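You operate a simulated robot arm through the tools that you are given. There is no shell and no other tool.

Carry out the task below with a simulated robot arm. There is one attempt and no reset: what you move stays moved.

## Task
Switch the sander off at the red switch and swap its red belt for the green one.
Fine: stand the red belt on the bench top, tighten the new belt and shut the guard. Set down upright: belt. Where these are worked on the way, their far stop is far enough and under half their travel is too little: yellow guard.

It is judged by the outcome, as a careful person would: the job done as asked, and still so three seconds after it is handed in. It fails if anything else is knocked over, pushed out of place, dropped, spilled or broken.

## Robot
A 6-joint arm with a two-finger gripper, fixed in place. Base frame: the origin is at the foot of the arm, x ahead of it, y to its left, z up. Lengths are in mm, angles in rad, forces in N, time in s.
Its first joint turns from -2.897 to 2.897 rad. Payload 2.45 kg.
Tool frame: the origin (TCP) lies between the finger pads and is the grasp point; the fingertips stand 20 mm ahead of it; z points along the fingers, y is the line along which they close. Largest opening 140 mm; the body of the gripper starts 168 mm behind the TCP.
Orientation is that of the tool frame in the base frame, as [roll, pitch, yaw] about the fixed x, y, z axes, in that order (R = Rz(yaw) Ry(pitch) Rx(roll)). With the fingers straight down and closing along the base's y, the tool's x points along the base's -x, its y along +y and its z along -z.

## Interface
- The arm moves only by the tool move_arm. Its argument "moves" is one flat list of numbers, 6 for each row, row after row: the shift along the tool's x, y, z in mm, then the turn, a rotation vector about the tool's x, y, z in rad. In form: [tx, ty, tz, rx, ry, rz, tx, ty, tz, rx, ry, rz, ...]. A call has 1 to 20 rows; each row is the pose to reach, as a shift and turn from the pose commanded when the call began, along the tool's axes at that moment. "hand" is the finger opening in mm, from 0 to 140, set as the call begins (left out, the last holds). Each row takes 0.2 s and may step no farther than 50 mm and 0.15 rad from the row before; otherwise, or with a gripper value out of range, the whole call is refused. Where a pose cannot be reached the arm comes as near as it can. A force on the tool above 90 N (or 10 N above the force at the start of the call, whichever is more), or a blocked arm, ends the call early, and 0.2 s more pass. The fingers move at their own pace (about 45 mm/s each) and stop on an object; they squeeze with about 37 N. The grip force told is the motor's: it shows also when the fingers shut on nothing. Time passes only in rows, and 0.2 s behind the last, so rows that repeat a pose let the fingers close. It gives the time, the measured TCP pose, the force on the tool (base axes), the opening and the grip force at its end, in the units of the frame above (readings bear some noise), with the torque about the TCP (base axes, N m) and any sound that the robot's microphone picked up.
- Cameras (640 x 400 px; columns grow to the right, rows downward): "scene" is fixed at [408.3, -508, 1690]; the picture's right is [0.68, -0.73, 0.00], its down [-0.53, -0.50, -0.68] and it looks along [0.50, 0.47, -0.73] (base axes); focal length 291 px, centre (320, 200). "wrist" rides on the gripper at [78, 11, -209] in the tool frame; the picture's right is [-0.14, 0.99, 0.00], its down [-0.92, -0.13, -0.37] and it looks along [-0.36, -0.05, 0.93] (tool axes); focal length 280 px, centre (320, 200). There is no depth. A picture from a camera that has moved, and an enlarged one, comes with that camera's place and axes in the base frame and with its lens. The place of the scene camera against the robot may be out by one fixed shift of up to 18 mm in any direction.
- capture(camera): a new picture of that camera. It takes no simulated time.
- close_up(camera, box): a new picture of the part [left, top, right, bottom] of that camera's present view, enlarged. It takes no simulated time.
- close_job(): hands the job in; it is judged then, once.

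Places have to be worked out from the pictures, the camera data and where the tool is seen. Open the gripper and draw the arm clear of the work before you hand the job in, unless the task says otherwise.

The tools are called after "Request:" by a JSON object that holds its "api" and its "payload". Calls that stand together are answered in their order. move_arm: Moves the arm, as the interface text tells. Its arguments: {"type":"object","properties":{"moves":{"type":"array","items":{"type":"number"}},"hand":{"type":"number"}},"required":["moves"]} The other tools are called the same way: capture (camera) takes a picture; close_up (camera, box) takes an enlarged picture of a part of a camera's view; close_job () hands the job in.

At the start:

```text
time_s: 0.0
tool_pos: [631.1, -102.4, 1416.2]
ee_rot: [3.141, 0.0, -3.141]
wrist_force: [1.0, 0.7, 0.6]
moment: [0.0, -0.01, 0.0]
width: 140.1
finger_force: 0.1
```

scene: 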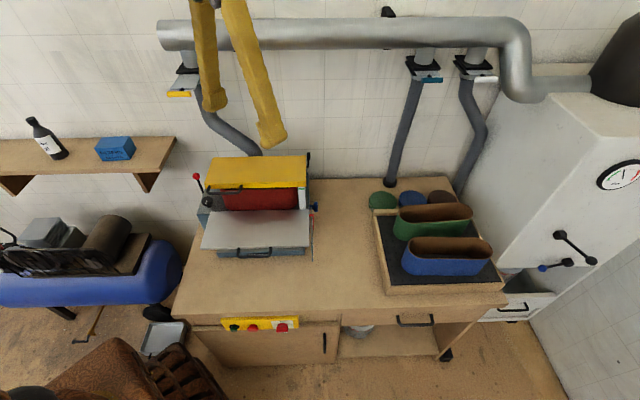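
wrist: 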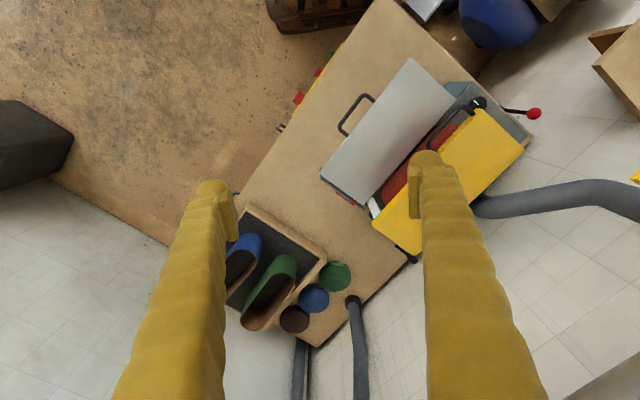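

I start by looking closely at the machine, the switch panel and the belts from both cameras.

Request:
{"api": "close_up", "payload": {"camera": "scene", "box": [180, 140, 340, 270]}}

Request:
{"api": "close_up", "payload": {"camera": "scene", "box": [200, 290, 360, 370]}}

Request:
{"api": "close_up", "payload": {"camera": "scene", "box": [350, 170, 520, 310]}}

Request:
{"api": "close_up", "payload": {"camera": "wrist", "box": [300, 40, 560, 270]}}

Request:
{"api": "close_up", "payload": {"camera": "wrist", "box": [200, 180, 440, 360]}}

```text
3.08 times, centred on (260, 205) of scene
camera zoom: at [408.3, -508.0, 1690.0], right [0.68, -0.73, 0.0], down [-0.53, -0.5, -0.68], along [0.5, 0.47, -0.73], focal length 894 px, centre (505, 185)
```

zoom: 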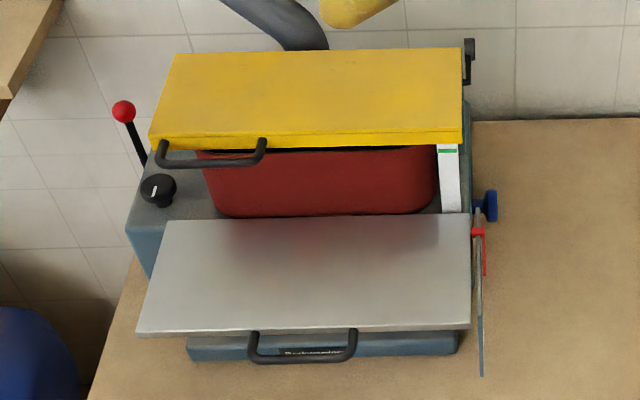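

```text
4.00 times, centred on (280, 330) of scene
camera zoom: at [408.3, -508.0, 1690.0], right [0.68, -0.73, 0.0], down [-0.53, -0.5, -0.68], along [0.5, 0.47, -0.73], focal length 1162 px, centre (480, -320)
```

zoom: 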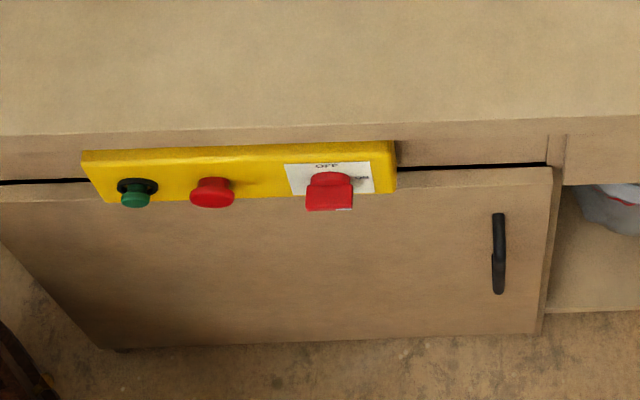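

```text
2.86 times, centred on (435, 240) of scene
camera zoom: at [408.3, -508.0, 1690.0], right [0.68, -0.73, 0.0], down [-0.53, -0.5, -0.68], along [0.5, 0.47, -0.73], focal length 830 px, centre (-9, 86)
```

zoom: 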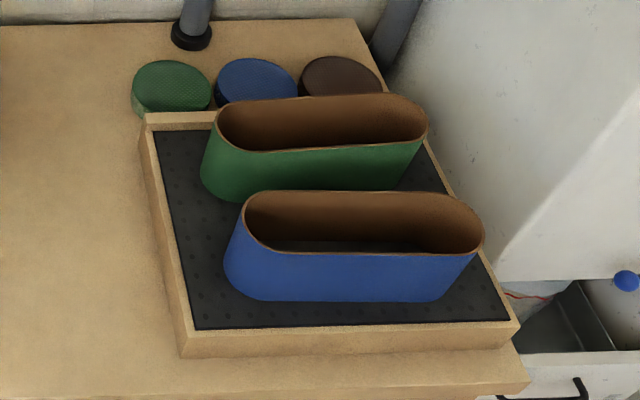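

```text
1.74 times, centred on (430, 155) of wrist
camera zoom: at [554.1, -89.5, 1625.2], right [0.14, 0.99, 0.0], down [0.92, -0.13, 0.37], along [0.36, -0.05, -0.93], focal length 488 px, centre (129, 278)
```

zoom: 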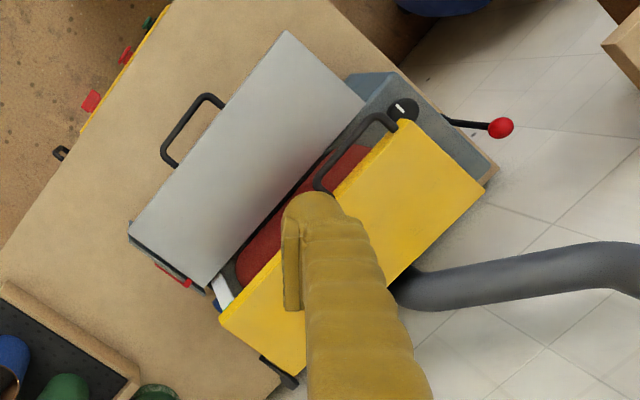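

```text
2.22 times, centred on (320, 270) of wrist
camera zoom: at [554.1, -89.5, 1625.2], right [0.14, 0.99, 0.0], down [0.92, -0.13, 0.37], along [0.36, -0.05, -0.93], focal length 623 px, centre (320, 44)
```

zoom: 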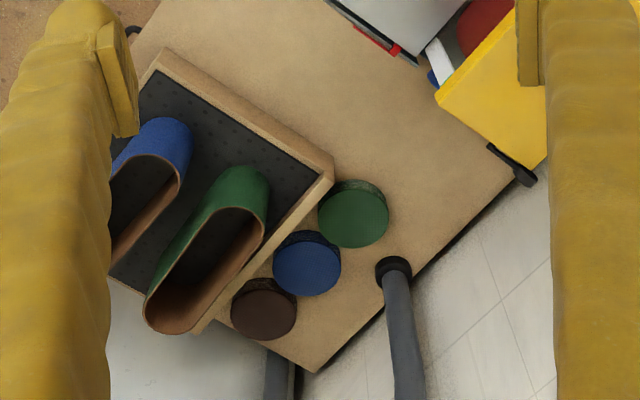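

The machine sits at roughly 45° to the base axes, so I turn the tool to line up with the bench. I also drop in above the sander's front for a better view.

Request:
{"api": "move_arm", "payload": {"moves": [-1, 22, 44, 0, 0, -0.125, -2, 44, 88, 0, 0, -0.25, -3, 66, 132, 0, 0, -0.375, -4, 88, 176, 0, 0, -0.5, -6, 110, 220, 0, 0, -0.625, -7, 132, 264, 0, 0, -0.75]}}

Request:
{"api": "capture", "payload": {"camera": "wrist"}}

Request:
{"api": "capture", "payload": {"camera": "scene"}}

```text
time_s: 1.4
tool_pos: [637.6, 29.4, 1149.9]
ee_rot: [-3.142, 0.001, -2.389]
wrist_force: [0.8, 0.1, -0.3]
moment: [-0.01, -0.01, 0.0]
width: 139.7
finger_force: 0.1
```

```text
taken
camera wrist: at [573.4, -14.6, 1359.3], right [-0.58, 0.82, 0.0], down [0.76, 0.54, 0.37], along [0.3, 0.21, -0.93], focal length 280 px, centre (320, 200)
```

wrist: 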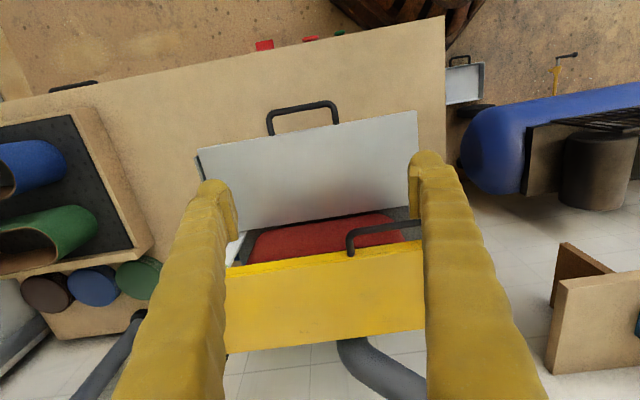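

```text
taken
```

scene: 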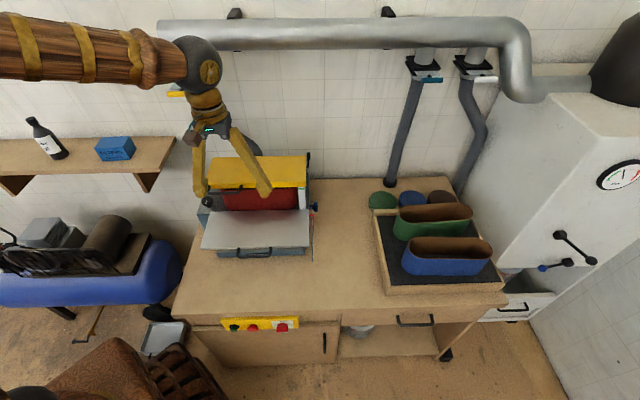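

The tool is lined up with the bench and the pose agrees with both cameras. I zoom into this wrist view to find corner points and look at the machine's details.

Request:
{"api": "close_up", "payload": {"camera": "wrist", "box": [0, 60, 180, 180]}}

Request:
{"api": "close_up", "payload": {"camera": "wrist", "box": [0, 170, 200, 320]}}

Request:
{"api": "close_up", "payload": {"camera": "wrist", "box": [190, 80, 450, 280]}}

Request:
{"api": "close_up", "payload": {"camera": "wrist", "box": [230, 15, 370, 75]}}

```text
3.33 times, centred on (90, 120) of wrist
camera zoom: at [573.4, -14.6, 1359.3], right [-0.58, 0.82, 0.0], down [0.76, 0.54, 0.37], along [0.3, 0.21, -0.93], focal length 935 px, centre (1087, 467)
```

zoom: 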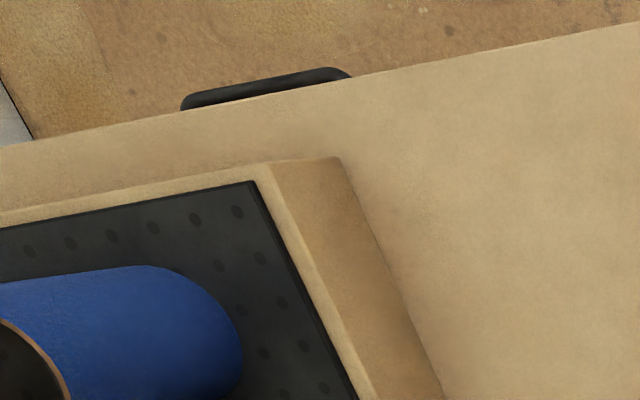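

```text
2.67 times, centred on (100, 245) of wrist
camera zoom: at [573.4, -14.6, 1359.3], right [-0.58, 0.82, 0.0], down [0.76, 0.54, 0.37], along [0.3, 0.21, -0.93], focal length 748 px, centre (907, 80)
```

zoom: 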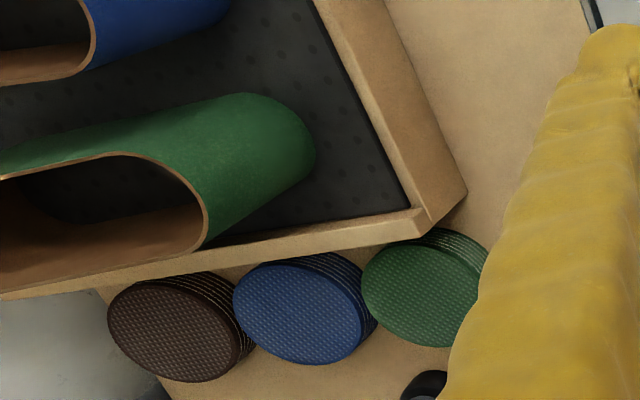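

```text
2.00 times, centred on (320, 180) of wrist
camera zoom: at [573.4, -14.6, 1359.3], right [-0.58, 0.82, 0.0], down [0.76, 0.54, 0.37], along [0.3, 0.21, -0.93], focal length 561 px, centre (320, 240)
```

zoom: 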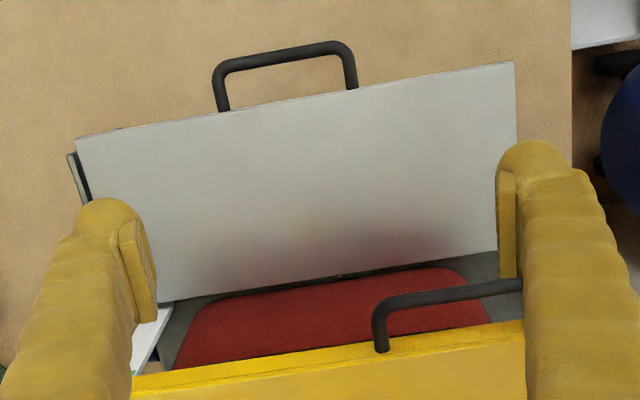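

```text
4.57 times, centred on (300, 45) of wrist
camera zoom: at [573.4, -14.6, 1359.3], right [-0.58, 0.82, 0.0], down [0.76, 0.54, 0.37], along [0.3, 0.21, -0.93], focal length 1282 px, centre (411, 909)
```

zoom: 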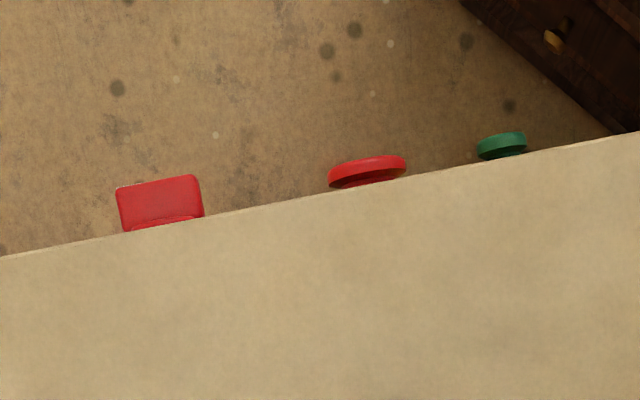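

The switch sits on the apron near U≈500 mm along the bench and needs a front view. I back off, tilt the tool 45° forward and come down in front of the panel.

Request:
{"api": "move_arm", "payload": {"moves": [41, -11, 21, 0, -0.112, 0, 82, -22, 43, 0, -0.224, 0, 122, -33, 64, 0, -0.336, 0, 163, -43, 86, 0, -0.448, 0, 204, -54, 107, 0, -0.56, 0, 245, -65, 129, 0, -0.672, 0, 285, -76, 150, 0, -0.785, 0, 285, -76, 200, 0, -0.785, 0, 285, -76, 250, 0, -0.785, 0, 285, -76, 300, 0, -0.785, 0, 285, -76, 350, 0, -0.785, 0, 285, -76, 400, 0, -0.785, 0]}}

Request:
{"api": "capture", "payload": {"camera": "wrist"}}

Request:
{"api": "capture", "payload": {"camera": "scene"}}

```text
time_s: 4.0
tool_pos: [481.3, -217.9, 753.2]
ee_rot: [3.131, 0.781, -2.399]
wrist_force: [-0.5, 0.2, 0.0]
moment: [0.02, -0.01, -0.01]
width: 139.8
finger_force: 0.0
out of reach, approached as far as the arm can: row 12
```

```text
taken
camera wrist: at [327.1, -348.4, 846.8], right [-0.6, 0.79, 0.1], down [0.38, 0.17, 0.91], along [0.7, 0.59, -0.4], focal length 280 px, centre (320, 200)
```

wrist: 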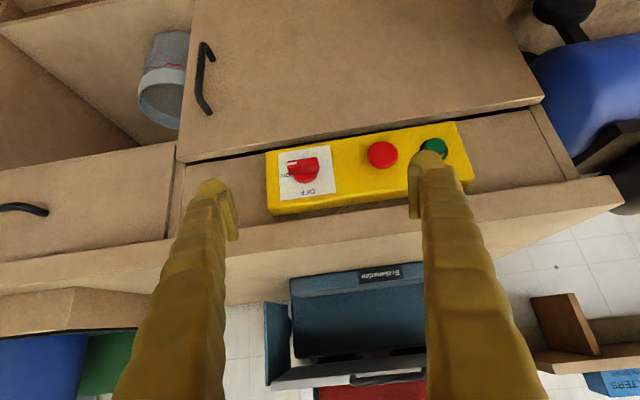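

```text
taken
```

scene: 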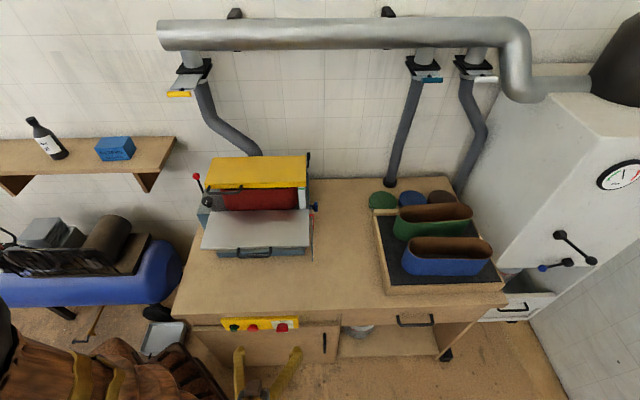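

The switch is in clear view, upside down. I zoom in to read its position.

Request:
{"api": "close_up", "payload": {"camera": "wrist", "box": [255, 110, 385, 220]}}

Request:
{"api": "close_up", "payload": {"camera": "wrist", "box": [250, 240, 450, 400]}}

```text
3.64 times, centred on (320, 165) of wrist
camera zoom: at [327.1, -348.4, 846.8], right [-0.6, 0.79, 0.1], down [0.38, 0.17, 0.91], along [0.7, 0.59, -0.4], focal length 1020 px, centre (320, 327)
```

zoom: 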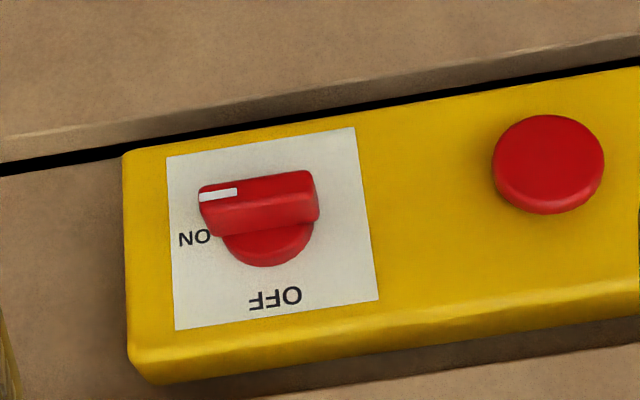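

```text
2.50 times, centred on (350, 320) of wrist
camera zoom: at [327.1, -348.4, 846.8], right [-0.6, 0.79, 0.1], down [0.38, 0.17, 0.91], along [0.7, 0.59, -0.4], focal length 701 px, centre (245, -100)
```

zoom: 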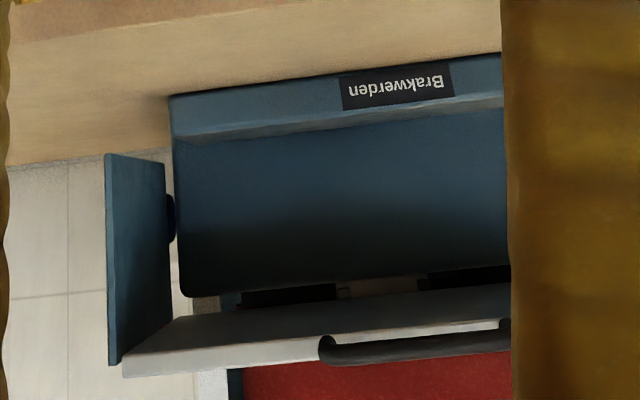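

I read the knob pointer on ON (+U side), with OFF at the top, so it needs a quarter turn counter-clockwise seen from the front. The bar is about 38 mm long and 9 mm thick, at U≈508, V≈300, Z≈665. I now test whether the arm can point the tool horizontally at the panel.

Request:
{"api": "move_arm", "payload": {"moves": [0, 0, 0, 0, -0.13, 0, 0, 0, 0, 0, -0.26, 0, 0, 0, 0, 0, -0.39, 0, 0, 0, 0, 0, -0.52, 0, 0, 0, 0, 0, -0.65, 0, 0, 0, 0, 0, -0.785, 0]}}

Request:
{"api": "capture", "payload": {"camera": "scene"}}

```text
time_s: 5.4
tool_pos: [531.5, -305.0, 837.3]
ee_rot: [2.128, 1.474, 2.916]
wrist_force: [-1.2, -0.1, -0.3]
moment: [-0.01, 0.01, -0.04]
width: 140.0
finger_force: 0.0
out of reach, approached as far as the arm can: row 1, 2, 3, 4, 5, 6
```

```text
taken
```

scene: 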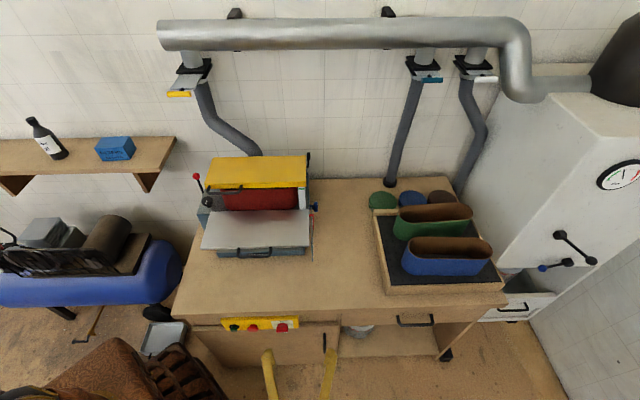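

With the tool horizontal the arm cannot get in this close. Working from above is better: pushing the knob bar's left end straight down with closed fingers should turn it to OFF. I first return the tool to pointing down, moving up.

Request:
{"api": "move_arm", "payload": {"moves": [-30, 0, 0, 0, 0.14, 0, -60, 0, 0, 0, 0.28, 0, -90, 0, 0, 0, 0.42, 0, -120, 0, 0, 0, 0.56, 0, -150, 0, 0, 0, 0.7, 0, -170, 0, 0, 0, 0.84, 0, -190, 0, 0, 0, 0.98, 0, -200, 0, 0, 0, 1.12, 0, -210, 0, 0, 0, 1.26, 0, -220, 0, 0, 0, 1.4, 0, -230, 0, 0, 0, 1.54, 0, -230, 0, 0, 0, 1.57, 0], "hand": 0}}

Request:
{"api": "capture", "payload": {"camera": "wrist"}}

```text
time_s: 8.0
tool_pos: [551.4, -311.0, 1065.7]
ee_rot: [3.06, -0.053, -2.353]
wrist_force: [0.4, -0.1, -0.8]
moment: [0.0, 0.01, 0.0]
width: 0.0
finger_force: 29.5
```

```text
taken
camera wrist: at [508.9, -362.1, 1279.3], right [-0.6, 0.8, 0.07], down [0.77, 0.56, 0.31], along [0.2, 0.24, -0.95], focal length 280 px, centre (320, 200)
```

wrist: 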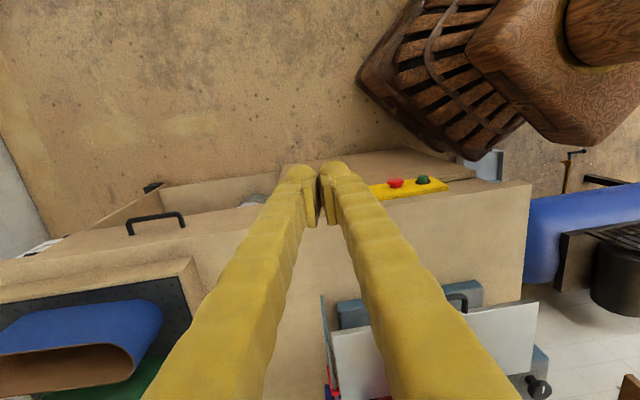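

The tool is nearly vertical again. I correct the small tilt and move to where the camera looks at the switch past the closed fingers.

Request:
{"api": "move_arm", "payload": {"moves": [-9, 29, 34, 0.012, -0.008, 0.005, -18, 58, 68, 0.024, -0.015, 0.01, -27, 87, 101, 0.035, -0.023, 0.015, -36, 116, 135, 0.047, -0.03, 0.02, -45, 145, 169, 0.058, -0.038, 0.026, -54, 175, 203, 0.07, -0.045, 0.031, -60, 204, 236, 0.082, -0.053, 0.036]}}

Request:
{"api": "capture", "payload": {"camera": "wrist"}}

```text
time_s: 9.6
tool_pos: [426.7, -119.1, 845.8]
ee_rot: [-3.141, -0.002, -2.391]
wrist_force: [-0.8, -0.3, -0.2]
moment: [0.02, -0.06, -0.03]
width: 0.0
finger_force: 29.0
```

```text
taken
camera wrist: at [362.0, -163.7, 1054.9], right [-0.58, 0.82, 0.0], down [0.76, 0.54, 0.37], along [0.3, 0.21, -0.93], focal length 280 px, centre (320, 200)
```

wrist: 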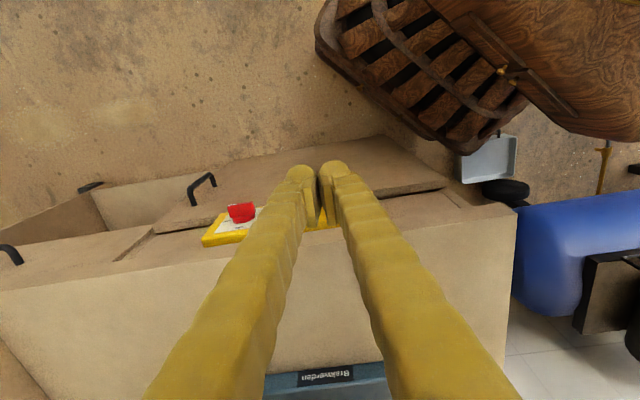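

Request:
{"api": "close_up", "payload": {"camera": "wrist", "box": [190, 180, 290, 255]}}

```text
5.33 times, centred on (240, 218) of wrist
camera zoom: at [362.0, -163.7, 1054.9], right [-0.58, 0.82, 0.0], down [0.76, 0.54, 0.37], along [0.3, 0.21, -0.93], focal length 1495 px, centre (747, 107)
```

zoom: 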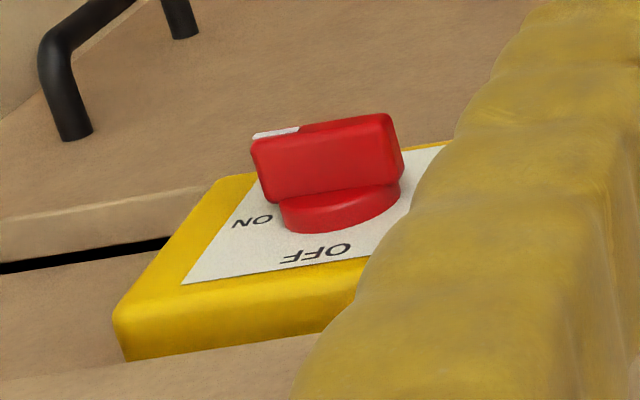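

Bar measured: U 488–528, V 294–314, top Z≈670. I place the closed fingertips just above its left end, at U≈488 and V≈292.

Request:
{"api": "move_arm", "payload": {"moves": [-21, -37, 0, 0, 0, 0, -42, -73, 0, 0, 0, 0, -62, -110, 0, 0, 0, 0, -62, -110, 40, 0, 0, 0, -62, -110, 80, 0, 0, 0, -62, -110, 120, 0, 0, 0]}}

Request:
{"api": "capture", "payload": {"camera": "wrist"}}

Request:
{"api": "close_up", "payload": {"camera": "scene", "box": [200, 250, 360, 350]}}

Request:
{"api": "close_up", "payload": {"camera": "wrist", "box": [260, 140, 380, 230]}}

```text
time_s: 11.0
tool_pos: [548.0, -156.6, 724.6]
ee_rot: [-3.139, -0.001, -2.389]
wrist_force: [-0.5, 0.2, -0.4]
moment: [-0.04, 0.02, -0.01]
width: 0.0
finger_force: 29.5
```

```text
taken
camera wrist: at [484.4, -202.0, 934.0], right [-0.58, 0.82, 0.0], down [0.76, 0.54, 0.37], along [0.3, 0.21, -0.93], focal length 280 px, centre (320, 200)
```

wrist: 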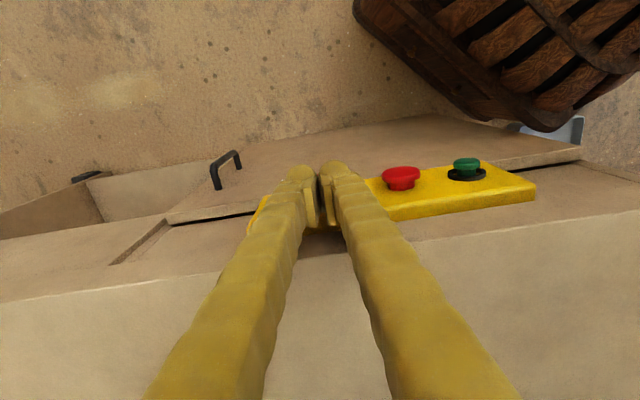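

```text
4.00 times, centred on (280, 300) of scene
camera zoom: at [408.3, -508.0, 1690.0], right [0.68, -0.73, 0.0], down [-0.53, -0.5, -0.68], along [0.5, 0.47, -0.73], focal length 1162 px, centre (480, -200)
```

zoom: 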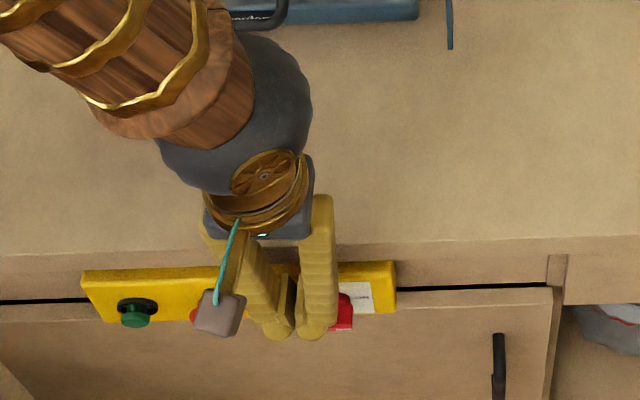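

```text
4.44 times, centred on (320, 185) of wrist
camera zoom: at [484.4, -202.0, 934.0], right [-0.58, 0.82, 0.0], down [0.76, 0.54, 0.37], along [0.3, 0.21, -0.93], focal length 1246 px, centre (320, 267)
```

zoom: 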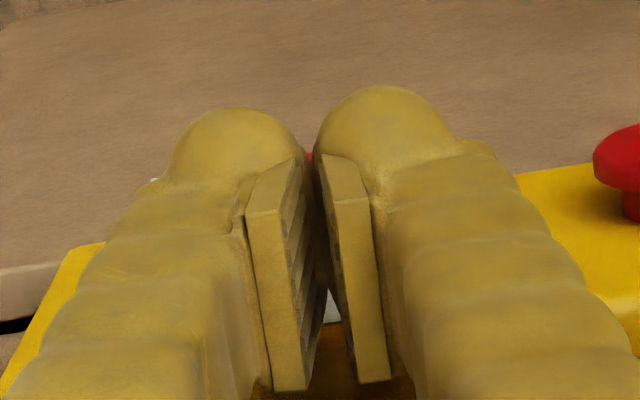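

The fingers look bulkier than the stated 14 mm, so I shift 10 mm to the left and push down gradually while watching the force.

Request:
{"api": "move_arm", "payload": {"moves": [0, 10, 0, 0, 0, 0, 0, 10, 20, 0, 0, 0, 0, 10, 32, 0, 0, 0, 0, 10, 40, 0, 0, 0, 0, 10, 48, 0, 0, 0, 0, 10, 54, 0, 0, 0]}}

Request:
{"api": "close_up", "payload": {"camera": "scene", "box": [220, 290, 340, 365]}}

Request:
{"api": "close_up", "payload": {"camera": "wrist", "box": [220, 140, 380, 250]}}

```text
time_s: 12.4
tool_pos: [541.7, -149.7, 669.6]
ee_rot: [3.141, -0.001, -2.39]
wrist_force: [-11.4, 12.8, 9.3]
moment: [-0.04, -0.22, 0.28]
width: 0.0
finger_force: 29.3
```

```text
5.33 times, centred on (280, 328) of scene
camera zoom: at [408.3, -508.0, 1690.0], right [0.68, -0.73, 0.0], down [-0.53, -0.5, -0.68], along [0.5, 0.47, -0.73], focal length 1550 px, centre (533, -480)
```

zoom: 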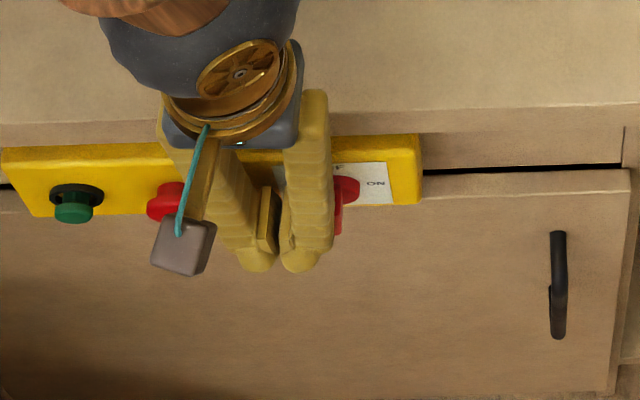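

```text
3.64 times, centred on (300, 195) of wrist
camera zoom: at [477.1, -194.4, 879.1], right [-0.58, 0.82, 0.0], down [0.76, 0.54, 0.37], along [0.3, 0.21, -0.93], focal length 1020 px, centre (393, 218)
```

zoom: 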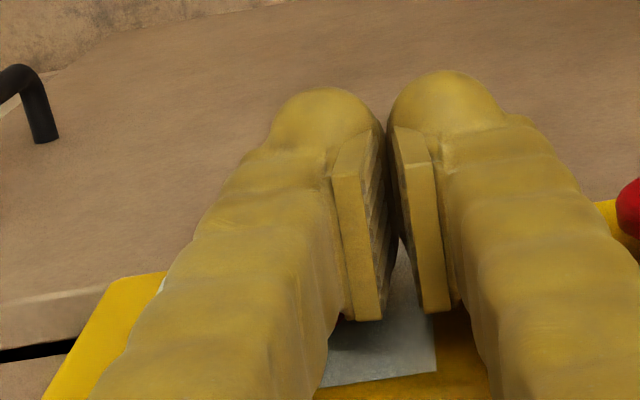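

The knob has turned, and the sideways force shows the bar lying against the finger's side. I back away from the panel and look at it.

Request:
{"api": "move_arm", "payload": {"moves": [0, 3, 0, 0, 0, 0, 40, 15, 0, 0, 0, 0, 60, 50, -20, 0, 0, 0, 60, 90, -60, 0, 0, 0, 60, 110, -100, 0, 0, 0]}}

Request:
{"api": "close_up", "payload": {"camera": "wrist", "box": [180, 170, 300, 260]}}

Request:
{"api": "close_up", "payload": {"camera": "scene", "box": [220, 290, 340, 365]}}

```text
refused: row 4 steps farther than a row can; nothing moved
```

```text
4.44 times, centred on (240, 215) of wrist
camera zoom: at [477.1, -194.4, 879.1], right [-0.58, 0.82, 0.0], down [0.76, 0.54, 0.37], along [0.3, 0.21, -0.93], focal length 1246 px, centre (676, 133)
```

zoom: 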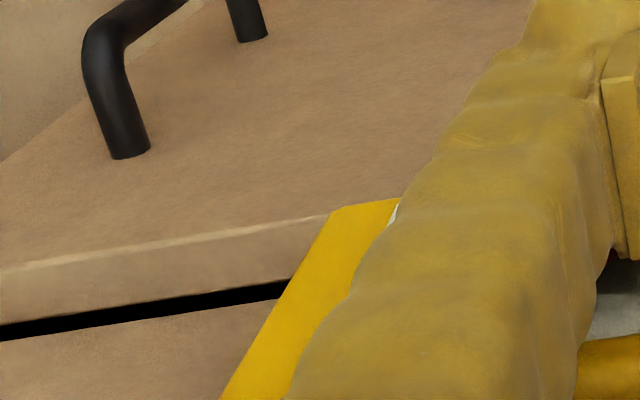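

```text
5.33 times, centred on (280, 328) of scene
camera zoom: at [408.3, -508.0, 1690.0], right [0.68, -0.73, 0.0], down [-0.53, -0.5, -0.68], along [0.5, 0.47, -0.73], focal length 1550 px, centre (533, -480)
```

zoom: 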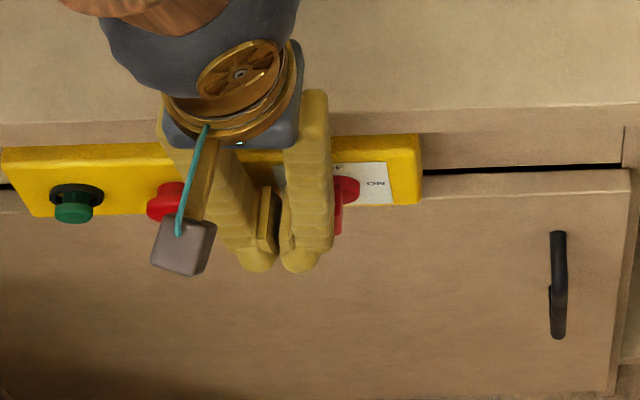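

One row stepped too far, so I send the same retreat in smaller steps.

Request:
{"api": "move_arm", "payload": {"moves": [0, 3, 0, 0, 0, 0, 40, 12, 0, 0, 0, 0, 60, 45, -20, 0, 0, 0, 60, 75, -55, 0, 0, 0, 60, 100, -95, 0, 0, 0, 60, 110, -130, 0, 0, 0]}}

Request:
{"api": "close_up", "payload": {"camera": "wrist", "box": [180, 170, 300, 260]}}

Request:
{"api": "close_up", "payload": {"camera": "scene", "box": [220, 290, 340, 365]}}

```text
time_s: 13.8
tool_pos: [438.2, -113.0, 803.9]
ee_rot: [3.139, 0.0, -2.389]
wrist_force: [-0.4, 0.0, -0.5]
moment: [0.02, -0.01, 0.01]
width: 0.3
finger_force: 29.4
out of reach, approached as far as the arm can: row 4, 5, 6
```

```text
4.44 times, centred on (240, 215) of wrist
camera zoom: at [375.1, -157.0, 1013.4], right [-0.58, 0.82, 0.0], down [0.76, 0.54, 0.37], along [0.3, 0.21, -0.93], focal length 1246 px, centre (676, 133)
```

zoom: 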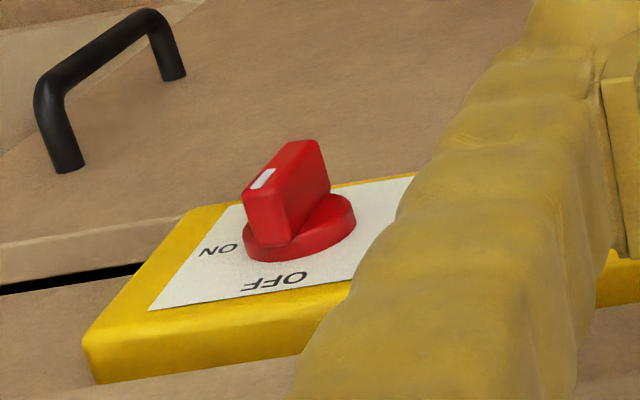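

```text
5.33 times, centred on (280, 328) of scene
camera zoom: at [408.3, -508.0, 1690.0], right [0.68, -0.73, 0.0], down [-0.53, -0.5, -0.68], along [0.5, 0.47, -0.73], focal length 1550 px, centre (533, -480)
```

zoom: 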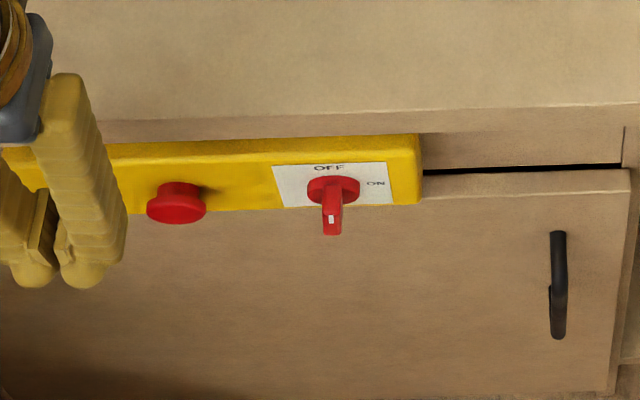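

The knob now points up at OFF. I check the alignment at higher zoom.

Request:
{"api": "close_up", "payload": {"camera": "scene", "box": [268, 314, 300, 336]}}

Request:
{"api": "close_up", "payload": {"camera": "wrist", "box": [210, 190, 260, 230]}}

```text
16.00 times, centred on (284, 325) of scene
camera zoom: at [408.3, -508.0, 1690.0], right [0.68, -0.73, 0.0], down [-0.53, -0.5, -0.68], along [0.5, 0.47, -0.73], focal length 4649 px, centre (896, -1800)
```

zoom: 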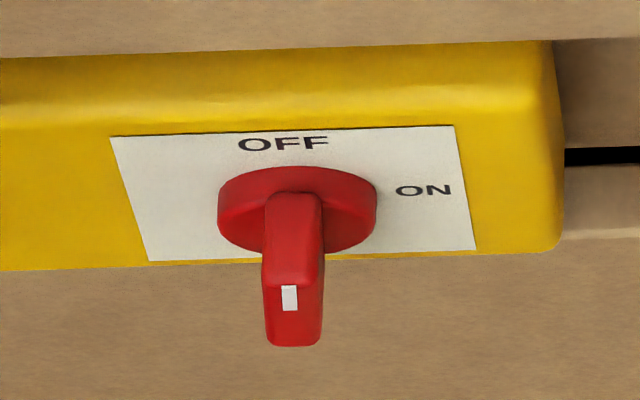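

```text
10.00 times, centred on (235, 210) of wrist
camera zoom: at [375.1, -157.0, 1013.4], right [-0.58, 0.82, 0.0], down [0.76, 0.54, 0.37], along [0.3, 0.21, -0.93], focal length 2804 px, centre (1170, 100)
```

zoom: 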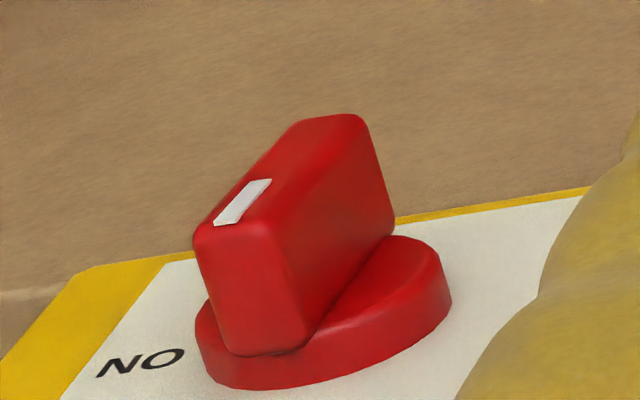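

Switch is at OFF. Now I move up, open the fingers and look at the sander from in front with the tool tilted forward.

Request:
{"api": "move_arm", "payload": {"moves": [0, 0, -40, 0, 0, 0, -15, -8, -80, 0, -0.06, 0, -33, -16, -120, 0, -0.12, 0, -51, -24, -160, 0, -0.18, 0, -69, -32, -200, 0, -0.25, 0, -88, -42, -238, 0, -0.32, 0, -107, -52, -276, 0, -0.4, 0], "hand": 140}}

Request:
{"api": "capture", "payload": {"camera": "wrist"}}

```text
time_s: 15.4
tool_pos: [549.7, -78.4, 1083.5]
ee_rot: [-3.139, 0.402, -2.39]
wrist_force: [-0.7, 1.1, 0.8]
moment: [-0.04, 0.01, 0.01]
width: 140.0
finger_force: 0.0
```

```text
taken
camera wrist: at [431.3, -174.9, 1246.4], right [-0.58, 0.81, 0.05], down [0.6, 0.39, 0.7], along [0.55, 0.44, -0.71], focal length 280 px, centre (320, 200)
```

wrist: 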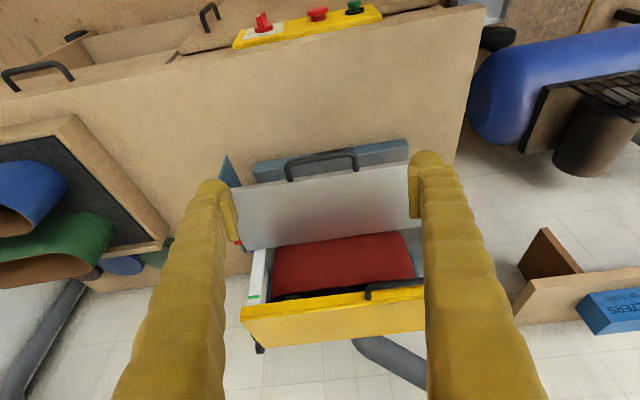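

Request:
{"api": "close_up", "payload": {"camera": "wrist", "box": [220, 130, 440, 360]}}

Request:
{"api": "close_up", "payload": {"camera": "scene", "box": [190, 145, 330, 235]}}

Request:
{"api": "close_up", "payload": {"camera": "scene", "box": [280, 145, 330, 265]}}

Request:
{"api": "close_up", "payload": {"camera": "scene", "box": [185, 160, 245, 220]}}

```text
1.74 times, centred on (330, 245) of wrist
camera zoom: at [431.3, -174.9, 1246.4], right [-0.58, 0.81, 0.05], down [0.6, 0.39, 0.7], along [0.55, 0.44, -0.71], focal length 488 px, centre (303, 122)
```

zoom: 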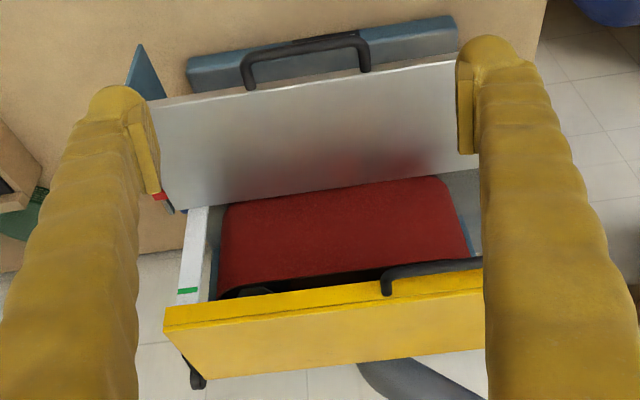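

```text
4.44 times, centred on (260, 190) of scene
camera zoom: at [408.3, -508.0, 1690.0], right [0.68, -0.73, 0.0], down [-0.53, -0.5, -0.68], along [0.5, 0.47, -0.73], focal length 1291 px, centre (587, 244)
```

zoom: 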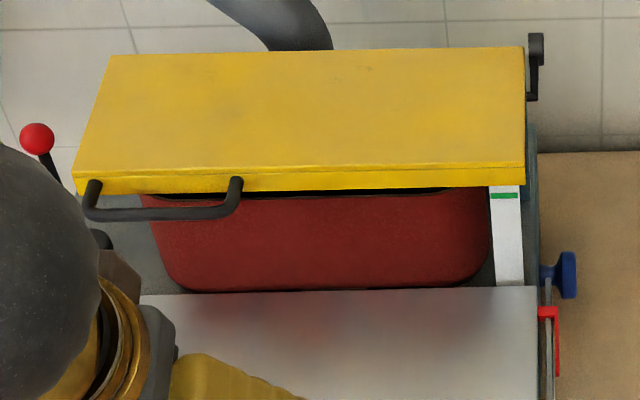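

```text
3.33 times, centred on (305, 205) of scene
camera zoom: at [408.3, -508.0, 1690.0], right [0.68, -0.73, 0.0], down [-0.53, -0.5, -0.68], along [0.5, 0.47, -0.73], focal length 969 px, centre (370, 183)
```

zoom: 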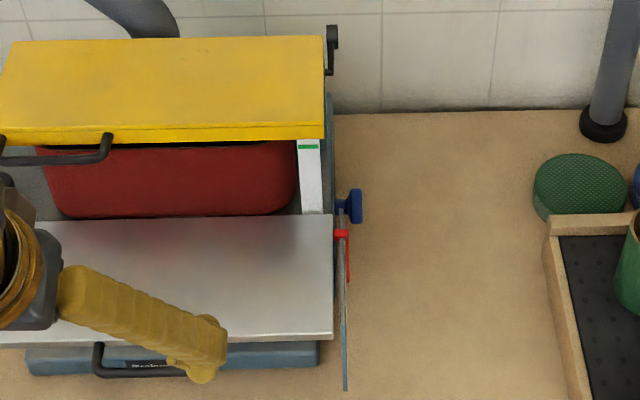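

```text
6.67 times, centred on (215, 190) of scene
camera zoom: at [408.3, -508.0, 1690.0], right [0.68, -0.73, 0.0], down [-0.53, -0.5, -0.68], along [0.5, 0.47, -0.73], focal length 1937 px, centre (1020, 267)
```

zoom: 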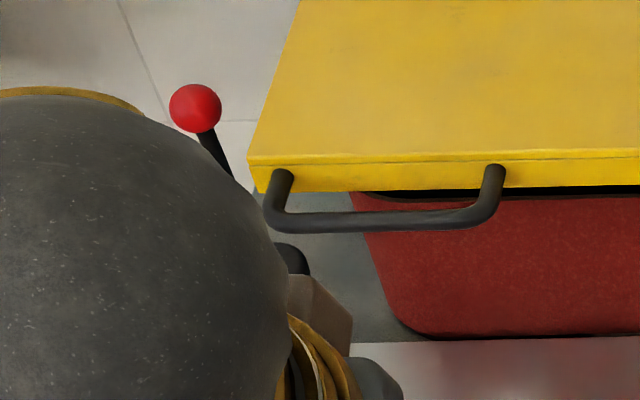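

The guard has a front handle (U≈280–383, V≈611, Z≈1029). The tension lever's red ball is at the left rear, around U 184, V 744, Z 974. To see the lever and the hinge I swing round to look from the left side, first levelling the tool and rising.

Request:
{"api": "move_arm", "payload": {"moves": [-23, 30, -12, 0, 0.067, 0, -46, 60, -24, 0, 0.134, 0, -69, 90, -36, 0, 0.2, 0, -93, 120, -48, 0, 0.267, 0, -116, 150, -60, 0, 0.334, 0, -139, 180, -72, 0, 0.4, 0]}}

Request:
{"api": "move_arm", "payload": {"moves": [-15, 15, 0, 0, 0, 0.14, -30, 30, 0, 0, 0, 0.28, -45, 45, 0, 0, 0, 0.42, -60, 60, 0, 0, 0, 0.56, -75, 75, 0, 0, 0, 0.7, -90, 90, 0, 0, 0, 0.84, -105, 105, 0, 0, 0, 0.98, -120, 120, 0, 0, 0, 1.12, -135, 135, 0, 0, 0, 1.26, -150, 150, 0, 0, 0, 1.4, -160, 160, 0, 0, 0, 1.54, -160, 160, 0, 0, 0, 1.57]}}

Request:
{"api": "capture", "payload": {"camera": "wrist"}}

```text
time_s: 16.8
tool_pos: [496.5, 118.8, 1203.2]
ee_rot: [-3.138, -0.002, -2.392]
wrist_force: [0.4, -0.4, -0.1]
moment: [0.03, 0.02, 0.0]
width: 140.0
finger_force: 0.1
```

```text
time_s: 19.4
tool_pos: [508.8, 346.1, 1202.6]
ee_rot: [3.141, 0.003, 2.321]
wrist_force: [-0.3, 0.9, 0.6]
moment: [0.01, 0.02, -0.05]
width: 140.0
finger_force: 0.0
```

```text
taken
camera wrist: at [464.0, 411.7, 1413.0], right [0.82, 0.58, 0.0], down [0.53, -0.76, 0.37], along [0.21, -0.3, -0.93], focal length 280 px, centre (320, 200)
```

wrist: 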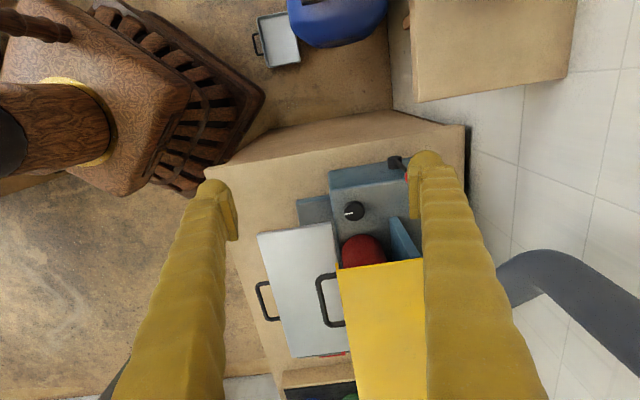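

I need to see the lever, which is behind the right finger. I shift back along V, lower a bit and tilt toward the machine.

Request:
{"api": "move_arm", "payload": {"moves": [0, 25, 20, 0, -0.1, 0, 0, 50, 40, 0, -0.2, 0, 0, 75, 60, 0, -0.3, 0, 0, 100, 80, 0, -0.4, 0]}}

Request:
{"api": "capture", "payload": {"camera": "wrist"}}

Request:
{"api": "close_up", "payload": {"camera": "wrist", "box": [200, 130, 430, 330]}}

```text
time_s: 20.4
tool_pos: [581.6, 414.5, 1124.2]
ee_rot: [-3.141, 0.402, 2.325]
wrist_force: [-0.3, -0.2, 1.0]
moment: [0.03, 0.03, 0.0]
width: 140.1
finger_force: 0.2
```

```text
taken
camera wrist: at [484.7, 534.7, 1286.1], right [0.81, 0.59, 0.05], down [0.39, -0.6, 0.7], along [0.44, -0.55, -0.71], focal length 280 px, centre (320, 200)
```

wrist: 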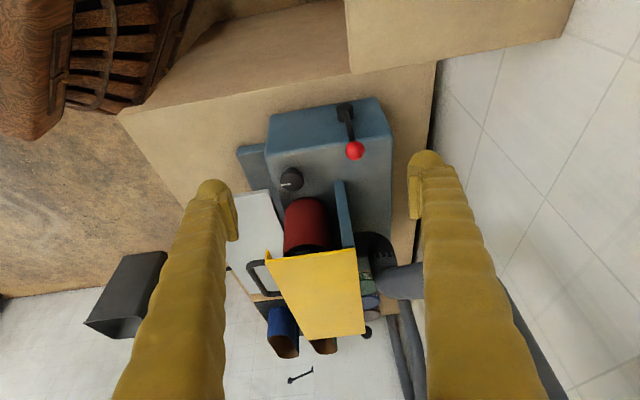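

```text
2.00 times, centred on (315, 230) of wrist
camera zoom: at [484.7, 534.7, 1286.1], right [0.81, 0.59, 0.05], down [0.39, -0.6, 0.7], along [0.44, -0.55, -0.71], focal length 561 px, centre (330, 140)
```

zoom: 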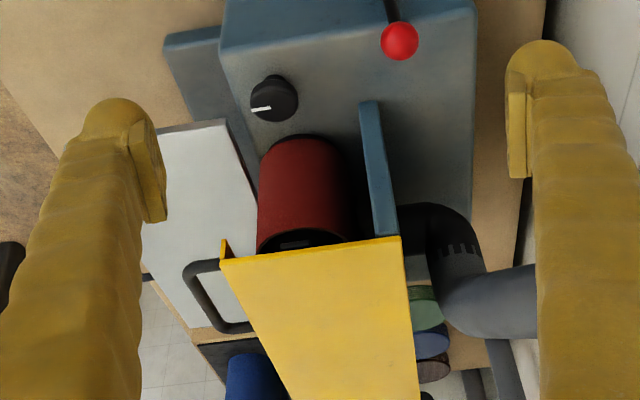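

Now the lever, tracking knob, belt drum and guard are visible. I zoom on the lever and knob.

Request:
{"api": "close_up", "payload": {"camera": "wrist", "box": [255, 80, 405, 205]}}

Request:
{"api": "close_up", "payload": {"camera": "wrist", "box": [260, 170, 400, 270]}}

```text
3.20 times, centred on (330, 142) of wrist
camera zoom: at [484.7, 534.7, 1286.1], right [0.81, 0.59, 0.05], down [0.39, -0.6, 0.7], along [0.44, -0.55, -0.71], focal length 897 px, centre (288, 384)
```

zoom: 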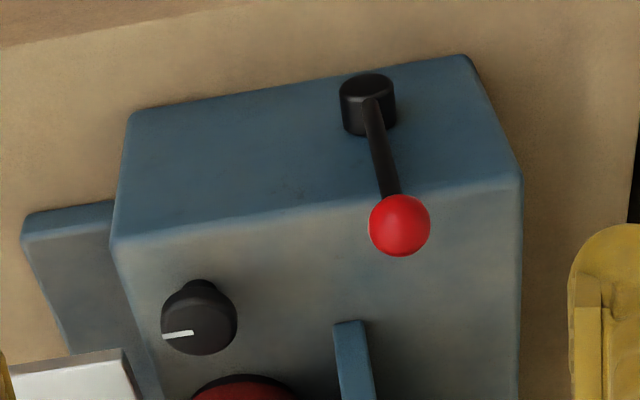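

```text
4.00 times, centred on (330, 220) of wrist
camera zoom: at [484.7, 534.7, 1286.1], right [0.81, 0.59, 0.05], down [0.39, -0.6, 0.7], along [0.44, -0.55, -0.71], focal length 1122 px, centre (280, 120)
```

zoom: 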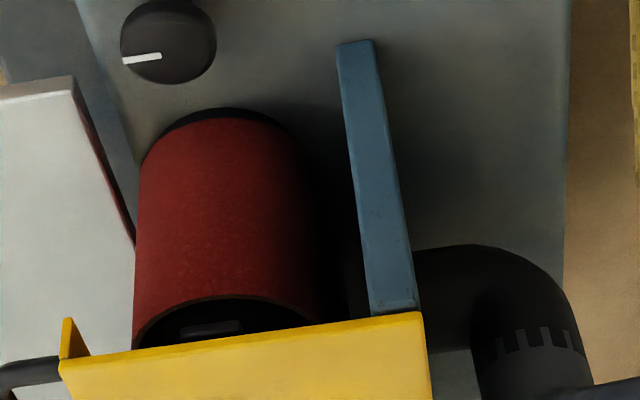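

The lever pivots on the left face of the base (hub ≈ V 752, Z 877) with its ball standing up at about U 172, V 756, Z 963. I return to the original yaw above the guard handle to measure it exactly.

Request:
{"api": "move_arm", "payload": {"moves": [-10, -33, -25, 0, 0.13, 0, -20, -66, -50, 0, 0.26, 0, -31, -100, -74, 0, 0.4, 0]}}

Request:
{"api": "move_arm", "payload": {"moves": [-22, -10, 0, 0, 0, -0.14, -44, -20, 0, 0, 0, -0.28, -66, -30, 0, 0, 0, -0.42, -88, -40, 0, 0, 0, -0.56, -110, -50, 0, 0, 0, -0.7, -132, -60, 0, 0, 0, -0.84, -154, -70, 0, 0, 0, -0.98, -176, -80, 0, 0, 0, -1.12, -198, -90, 0, 0, 0, -1.26, -220, -100, 0, 0, 0, -1.4, -241, -108, 0, 0, 0, -1.54, -241, -108, 0, 0, 0, -1.57]}}

Request:
{"api": "capture", "payload": {"camera": "wrist"}}

Request:
{"api": "close_up", "payload": {"camera": "wrist", "box": [220, 120, 440, 260]}}

```text
time_s: 21.2
tool_pos: [507.4, 345.1, 1201.3]
ee_rot: [-3.139, 0.0, 2.325]
wrist_force: [-0.1, 0.1, 0.0]
moment: [-0.03, -0.02, -0.04]
width: 139.9
finger_force: 0.0
```

```text
time_s: 23.8
tool_pos: [593.7, 97.6, 1201.8]
ee_rot: [-3.139, -0.001, -2.388]
wrist_force: [0.3, -0.9, 0.5]
moment: [0.01, -0.01, 0.0]
width: 139.8
finger_force: 0.0
```

```text
taken
camera wrist: at [530.2, 52.7, 1412.4], right [-0.58, 0.82, 0.0], down [0.76, 0.54, 0.37], along [0.3, 0.21, -0.93], focal length 280 px, centre (320, 200)
```

wrist: 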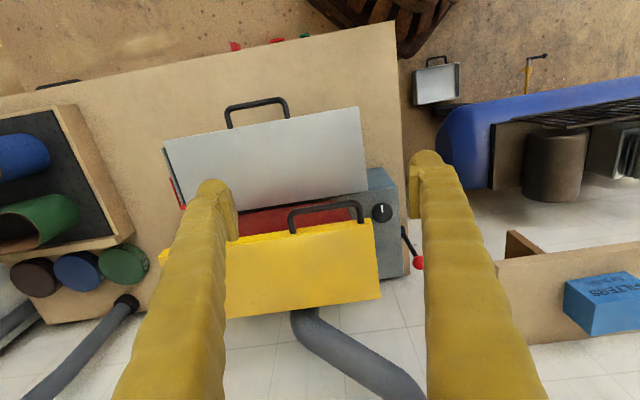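

```text
2.86 times, centred on (330, 190) of wrist
camera zoom: at [530.2, 52.7, 1412.4], right [-0.58, 0.82, 0.0], down [0.76, 0.54, 0.37], along [0.3, 0.21, -0.93], focal length 801 px, centre (291, 229)
```

zoom: 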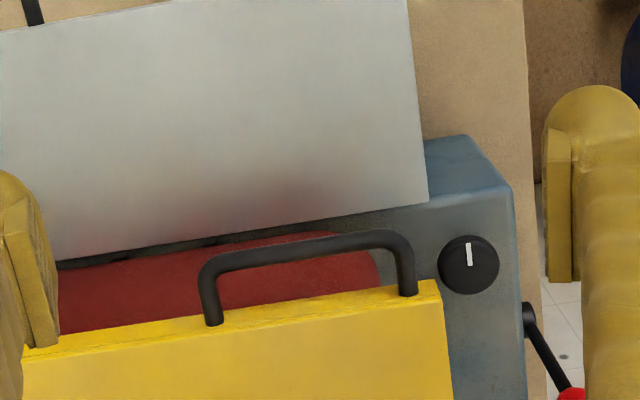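

Handle measured: bar U 285–392, V≈577, Z≈1050. Before pulling it, I check the black part at the guard's right rear corner, in case it is a latch.

Request:
{"api": "move_arm", "payload": {"moves": [-20, -38, -5, 0, 0, 0, -40, -76, -10, 0, 0, 0, -60, -113, -15, 0, 0, 0, -80, -151, -20, 0, 0, 0, -100, -189, -25, 0, 0, 0, -120, -226, -30, 0, 0, 0]}}

Request:
{"api": "capture", "payload": {"camera": "wrist"}}

Request:
{"api": "close_up", "payload": {"camera": "wrist", "box": [230, 130, 410, 270]}}

```text
time_s: 25.2
tool_pos: [836.9, 13.1, 1234.1]
ee_rot: [-3.141, 0.001, -2.389]
wrist_force: [-1.6, 0.1, 0.2]
moment: [0.0, -0.04, 0.01]
width: 140.0
finger_force: 0.1
```

```text
taken
camera wrist: at [773.2, -30.5, 1442.3], right [-0.58, 0.82, 0.0], down [0.76, 0.54, 0.37], along [0.3, 0.21, -0.93], focal length 280 px, centre (320, 200)
```

wrist: 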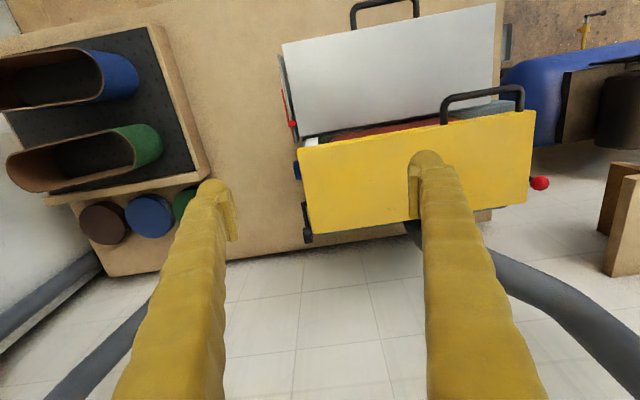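

```text
2.86 times, centred on (320, 200) of wrist
camera zoom: at [773.2, -30.5, 1442.3], right [-0.58, 0.82, 0.0], down [0.76, 0.54, 0.37], along [0.3, 0.21, -0.93], focal length 801 px, centre (320, 200)
```

zoom: 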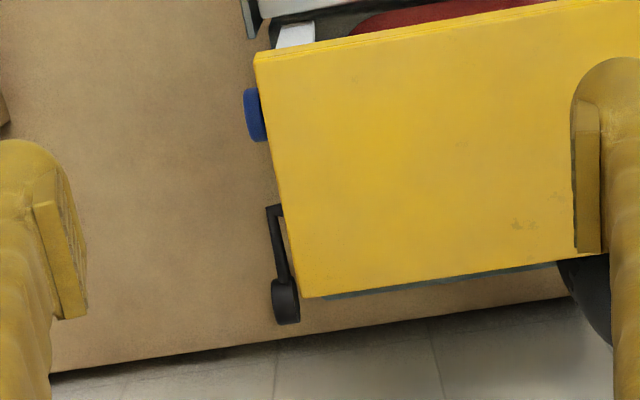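

The black part is a small pivot arm at the guard's hinge side, so I see no latch. I check that the arm can reach where the handle would be with the guard upright, about U 338, V 745, Z 1235.

Request:
{"api": "move_arm", "payload": {"moves": [-20, 37, 0, 0, 0, 0, -40, 74, 0, 0, 0, 0, -60, 112, 0, 0, 0, 0, -80, 149, 0, 0, 0, 0, -100, 187, 0, 0, 0, 0, -125, 224, 0, 0, 0, 0]}}

Request:
{"api": "capture", "payload": {"camera": "wrist"}}

```text
time_s: 26.6
tool_pos: [782.8, 248.7, 1235.3]
ee_rot: [-3.128, 0.005, -2.399]
wrist_force: [44.6, -46.6, -8.8]
moment: [2.75, 2.72, -0.36]
width: 113.0
finger_force: 0.0
stopped in row 6: the force on the tool passed its limit at 126 N (the readings are from after the stop); the commanded pose is now the measured one
```

```text
taken
camera wrist: at [716.0, 205.1, 1444.7], right [-0.57, 0.82, -0.01], down [0.76, 0.53, 0.38], along [0.32, 0.2, -0.93], focal length 280 px, centre (320, 200)
```

wrist: 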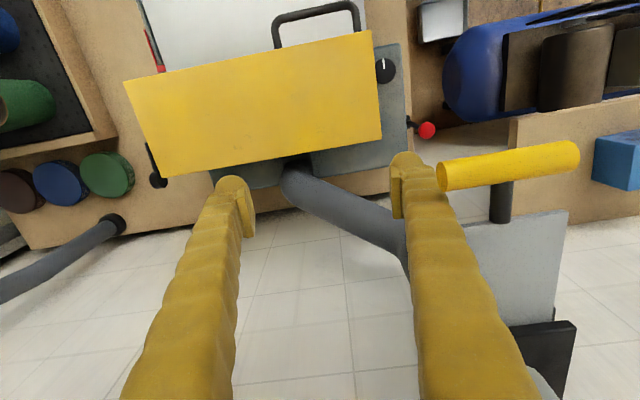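

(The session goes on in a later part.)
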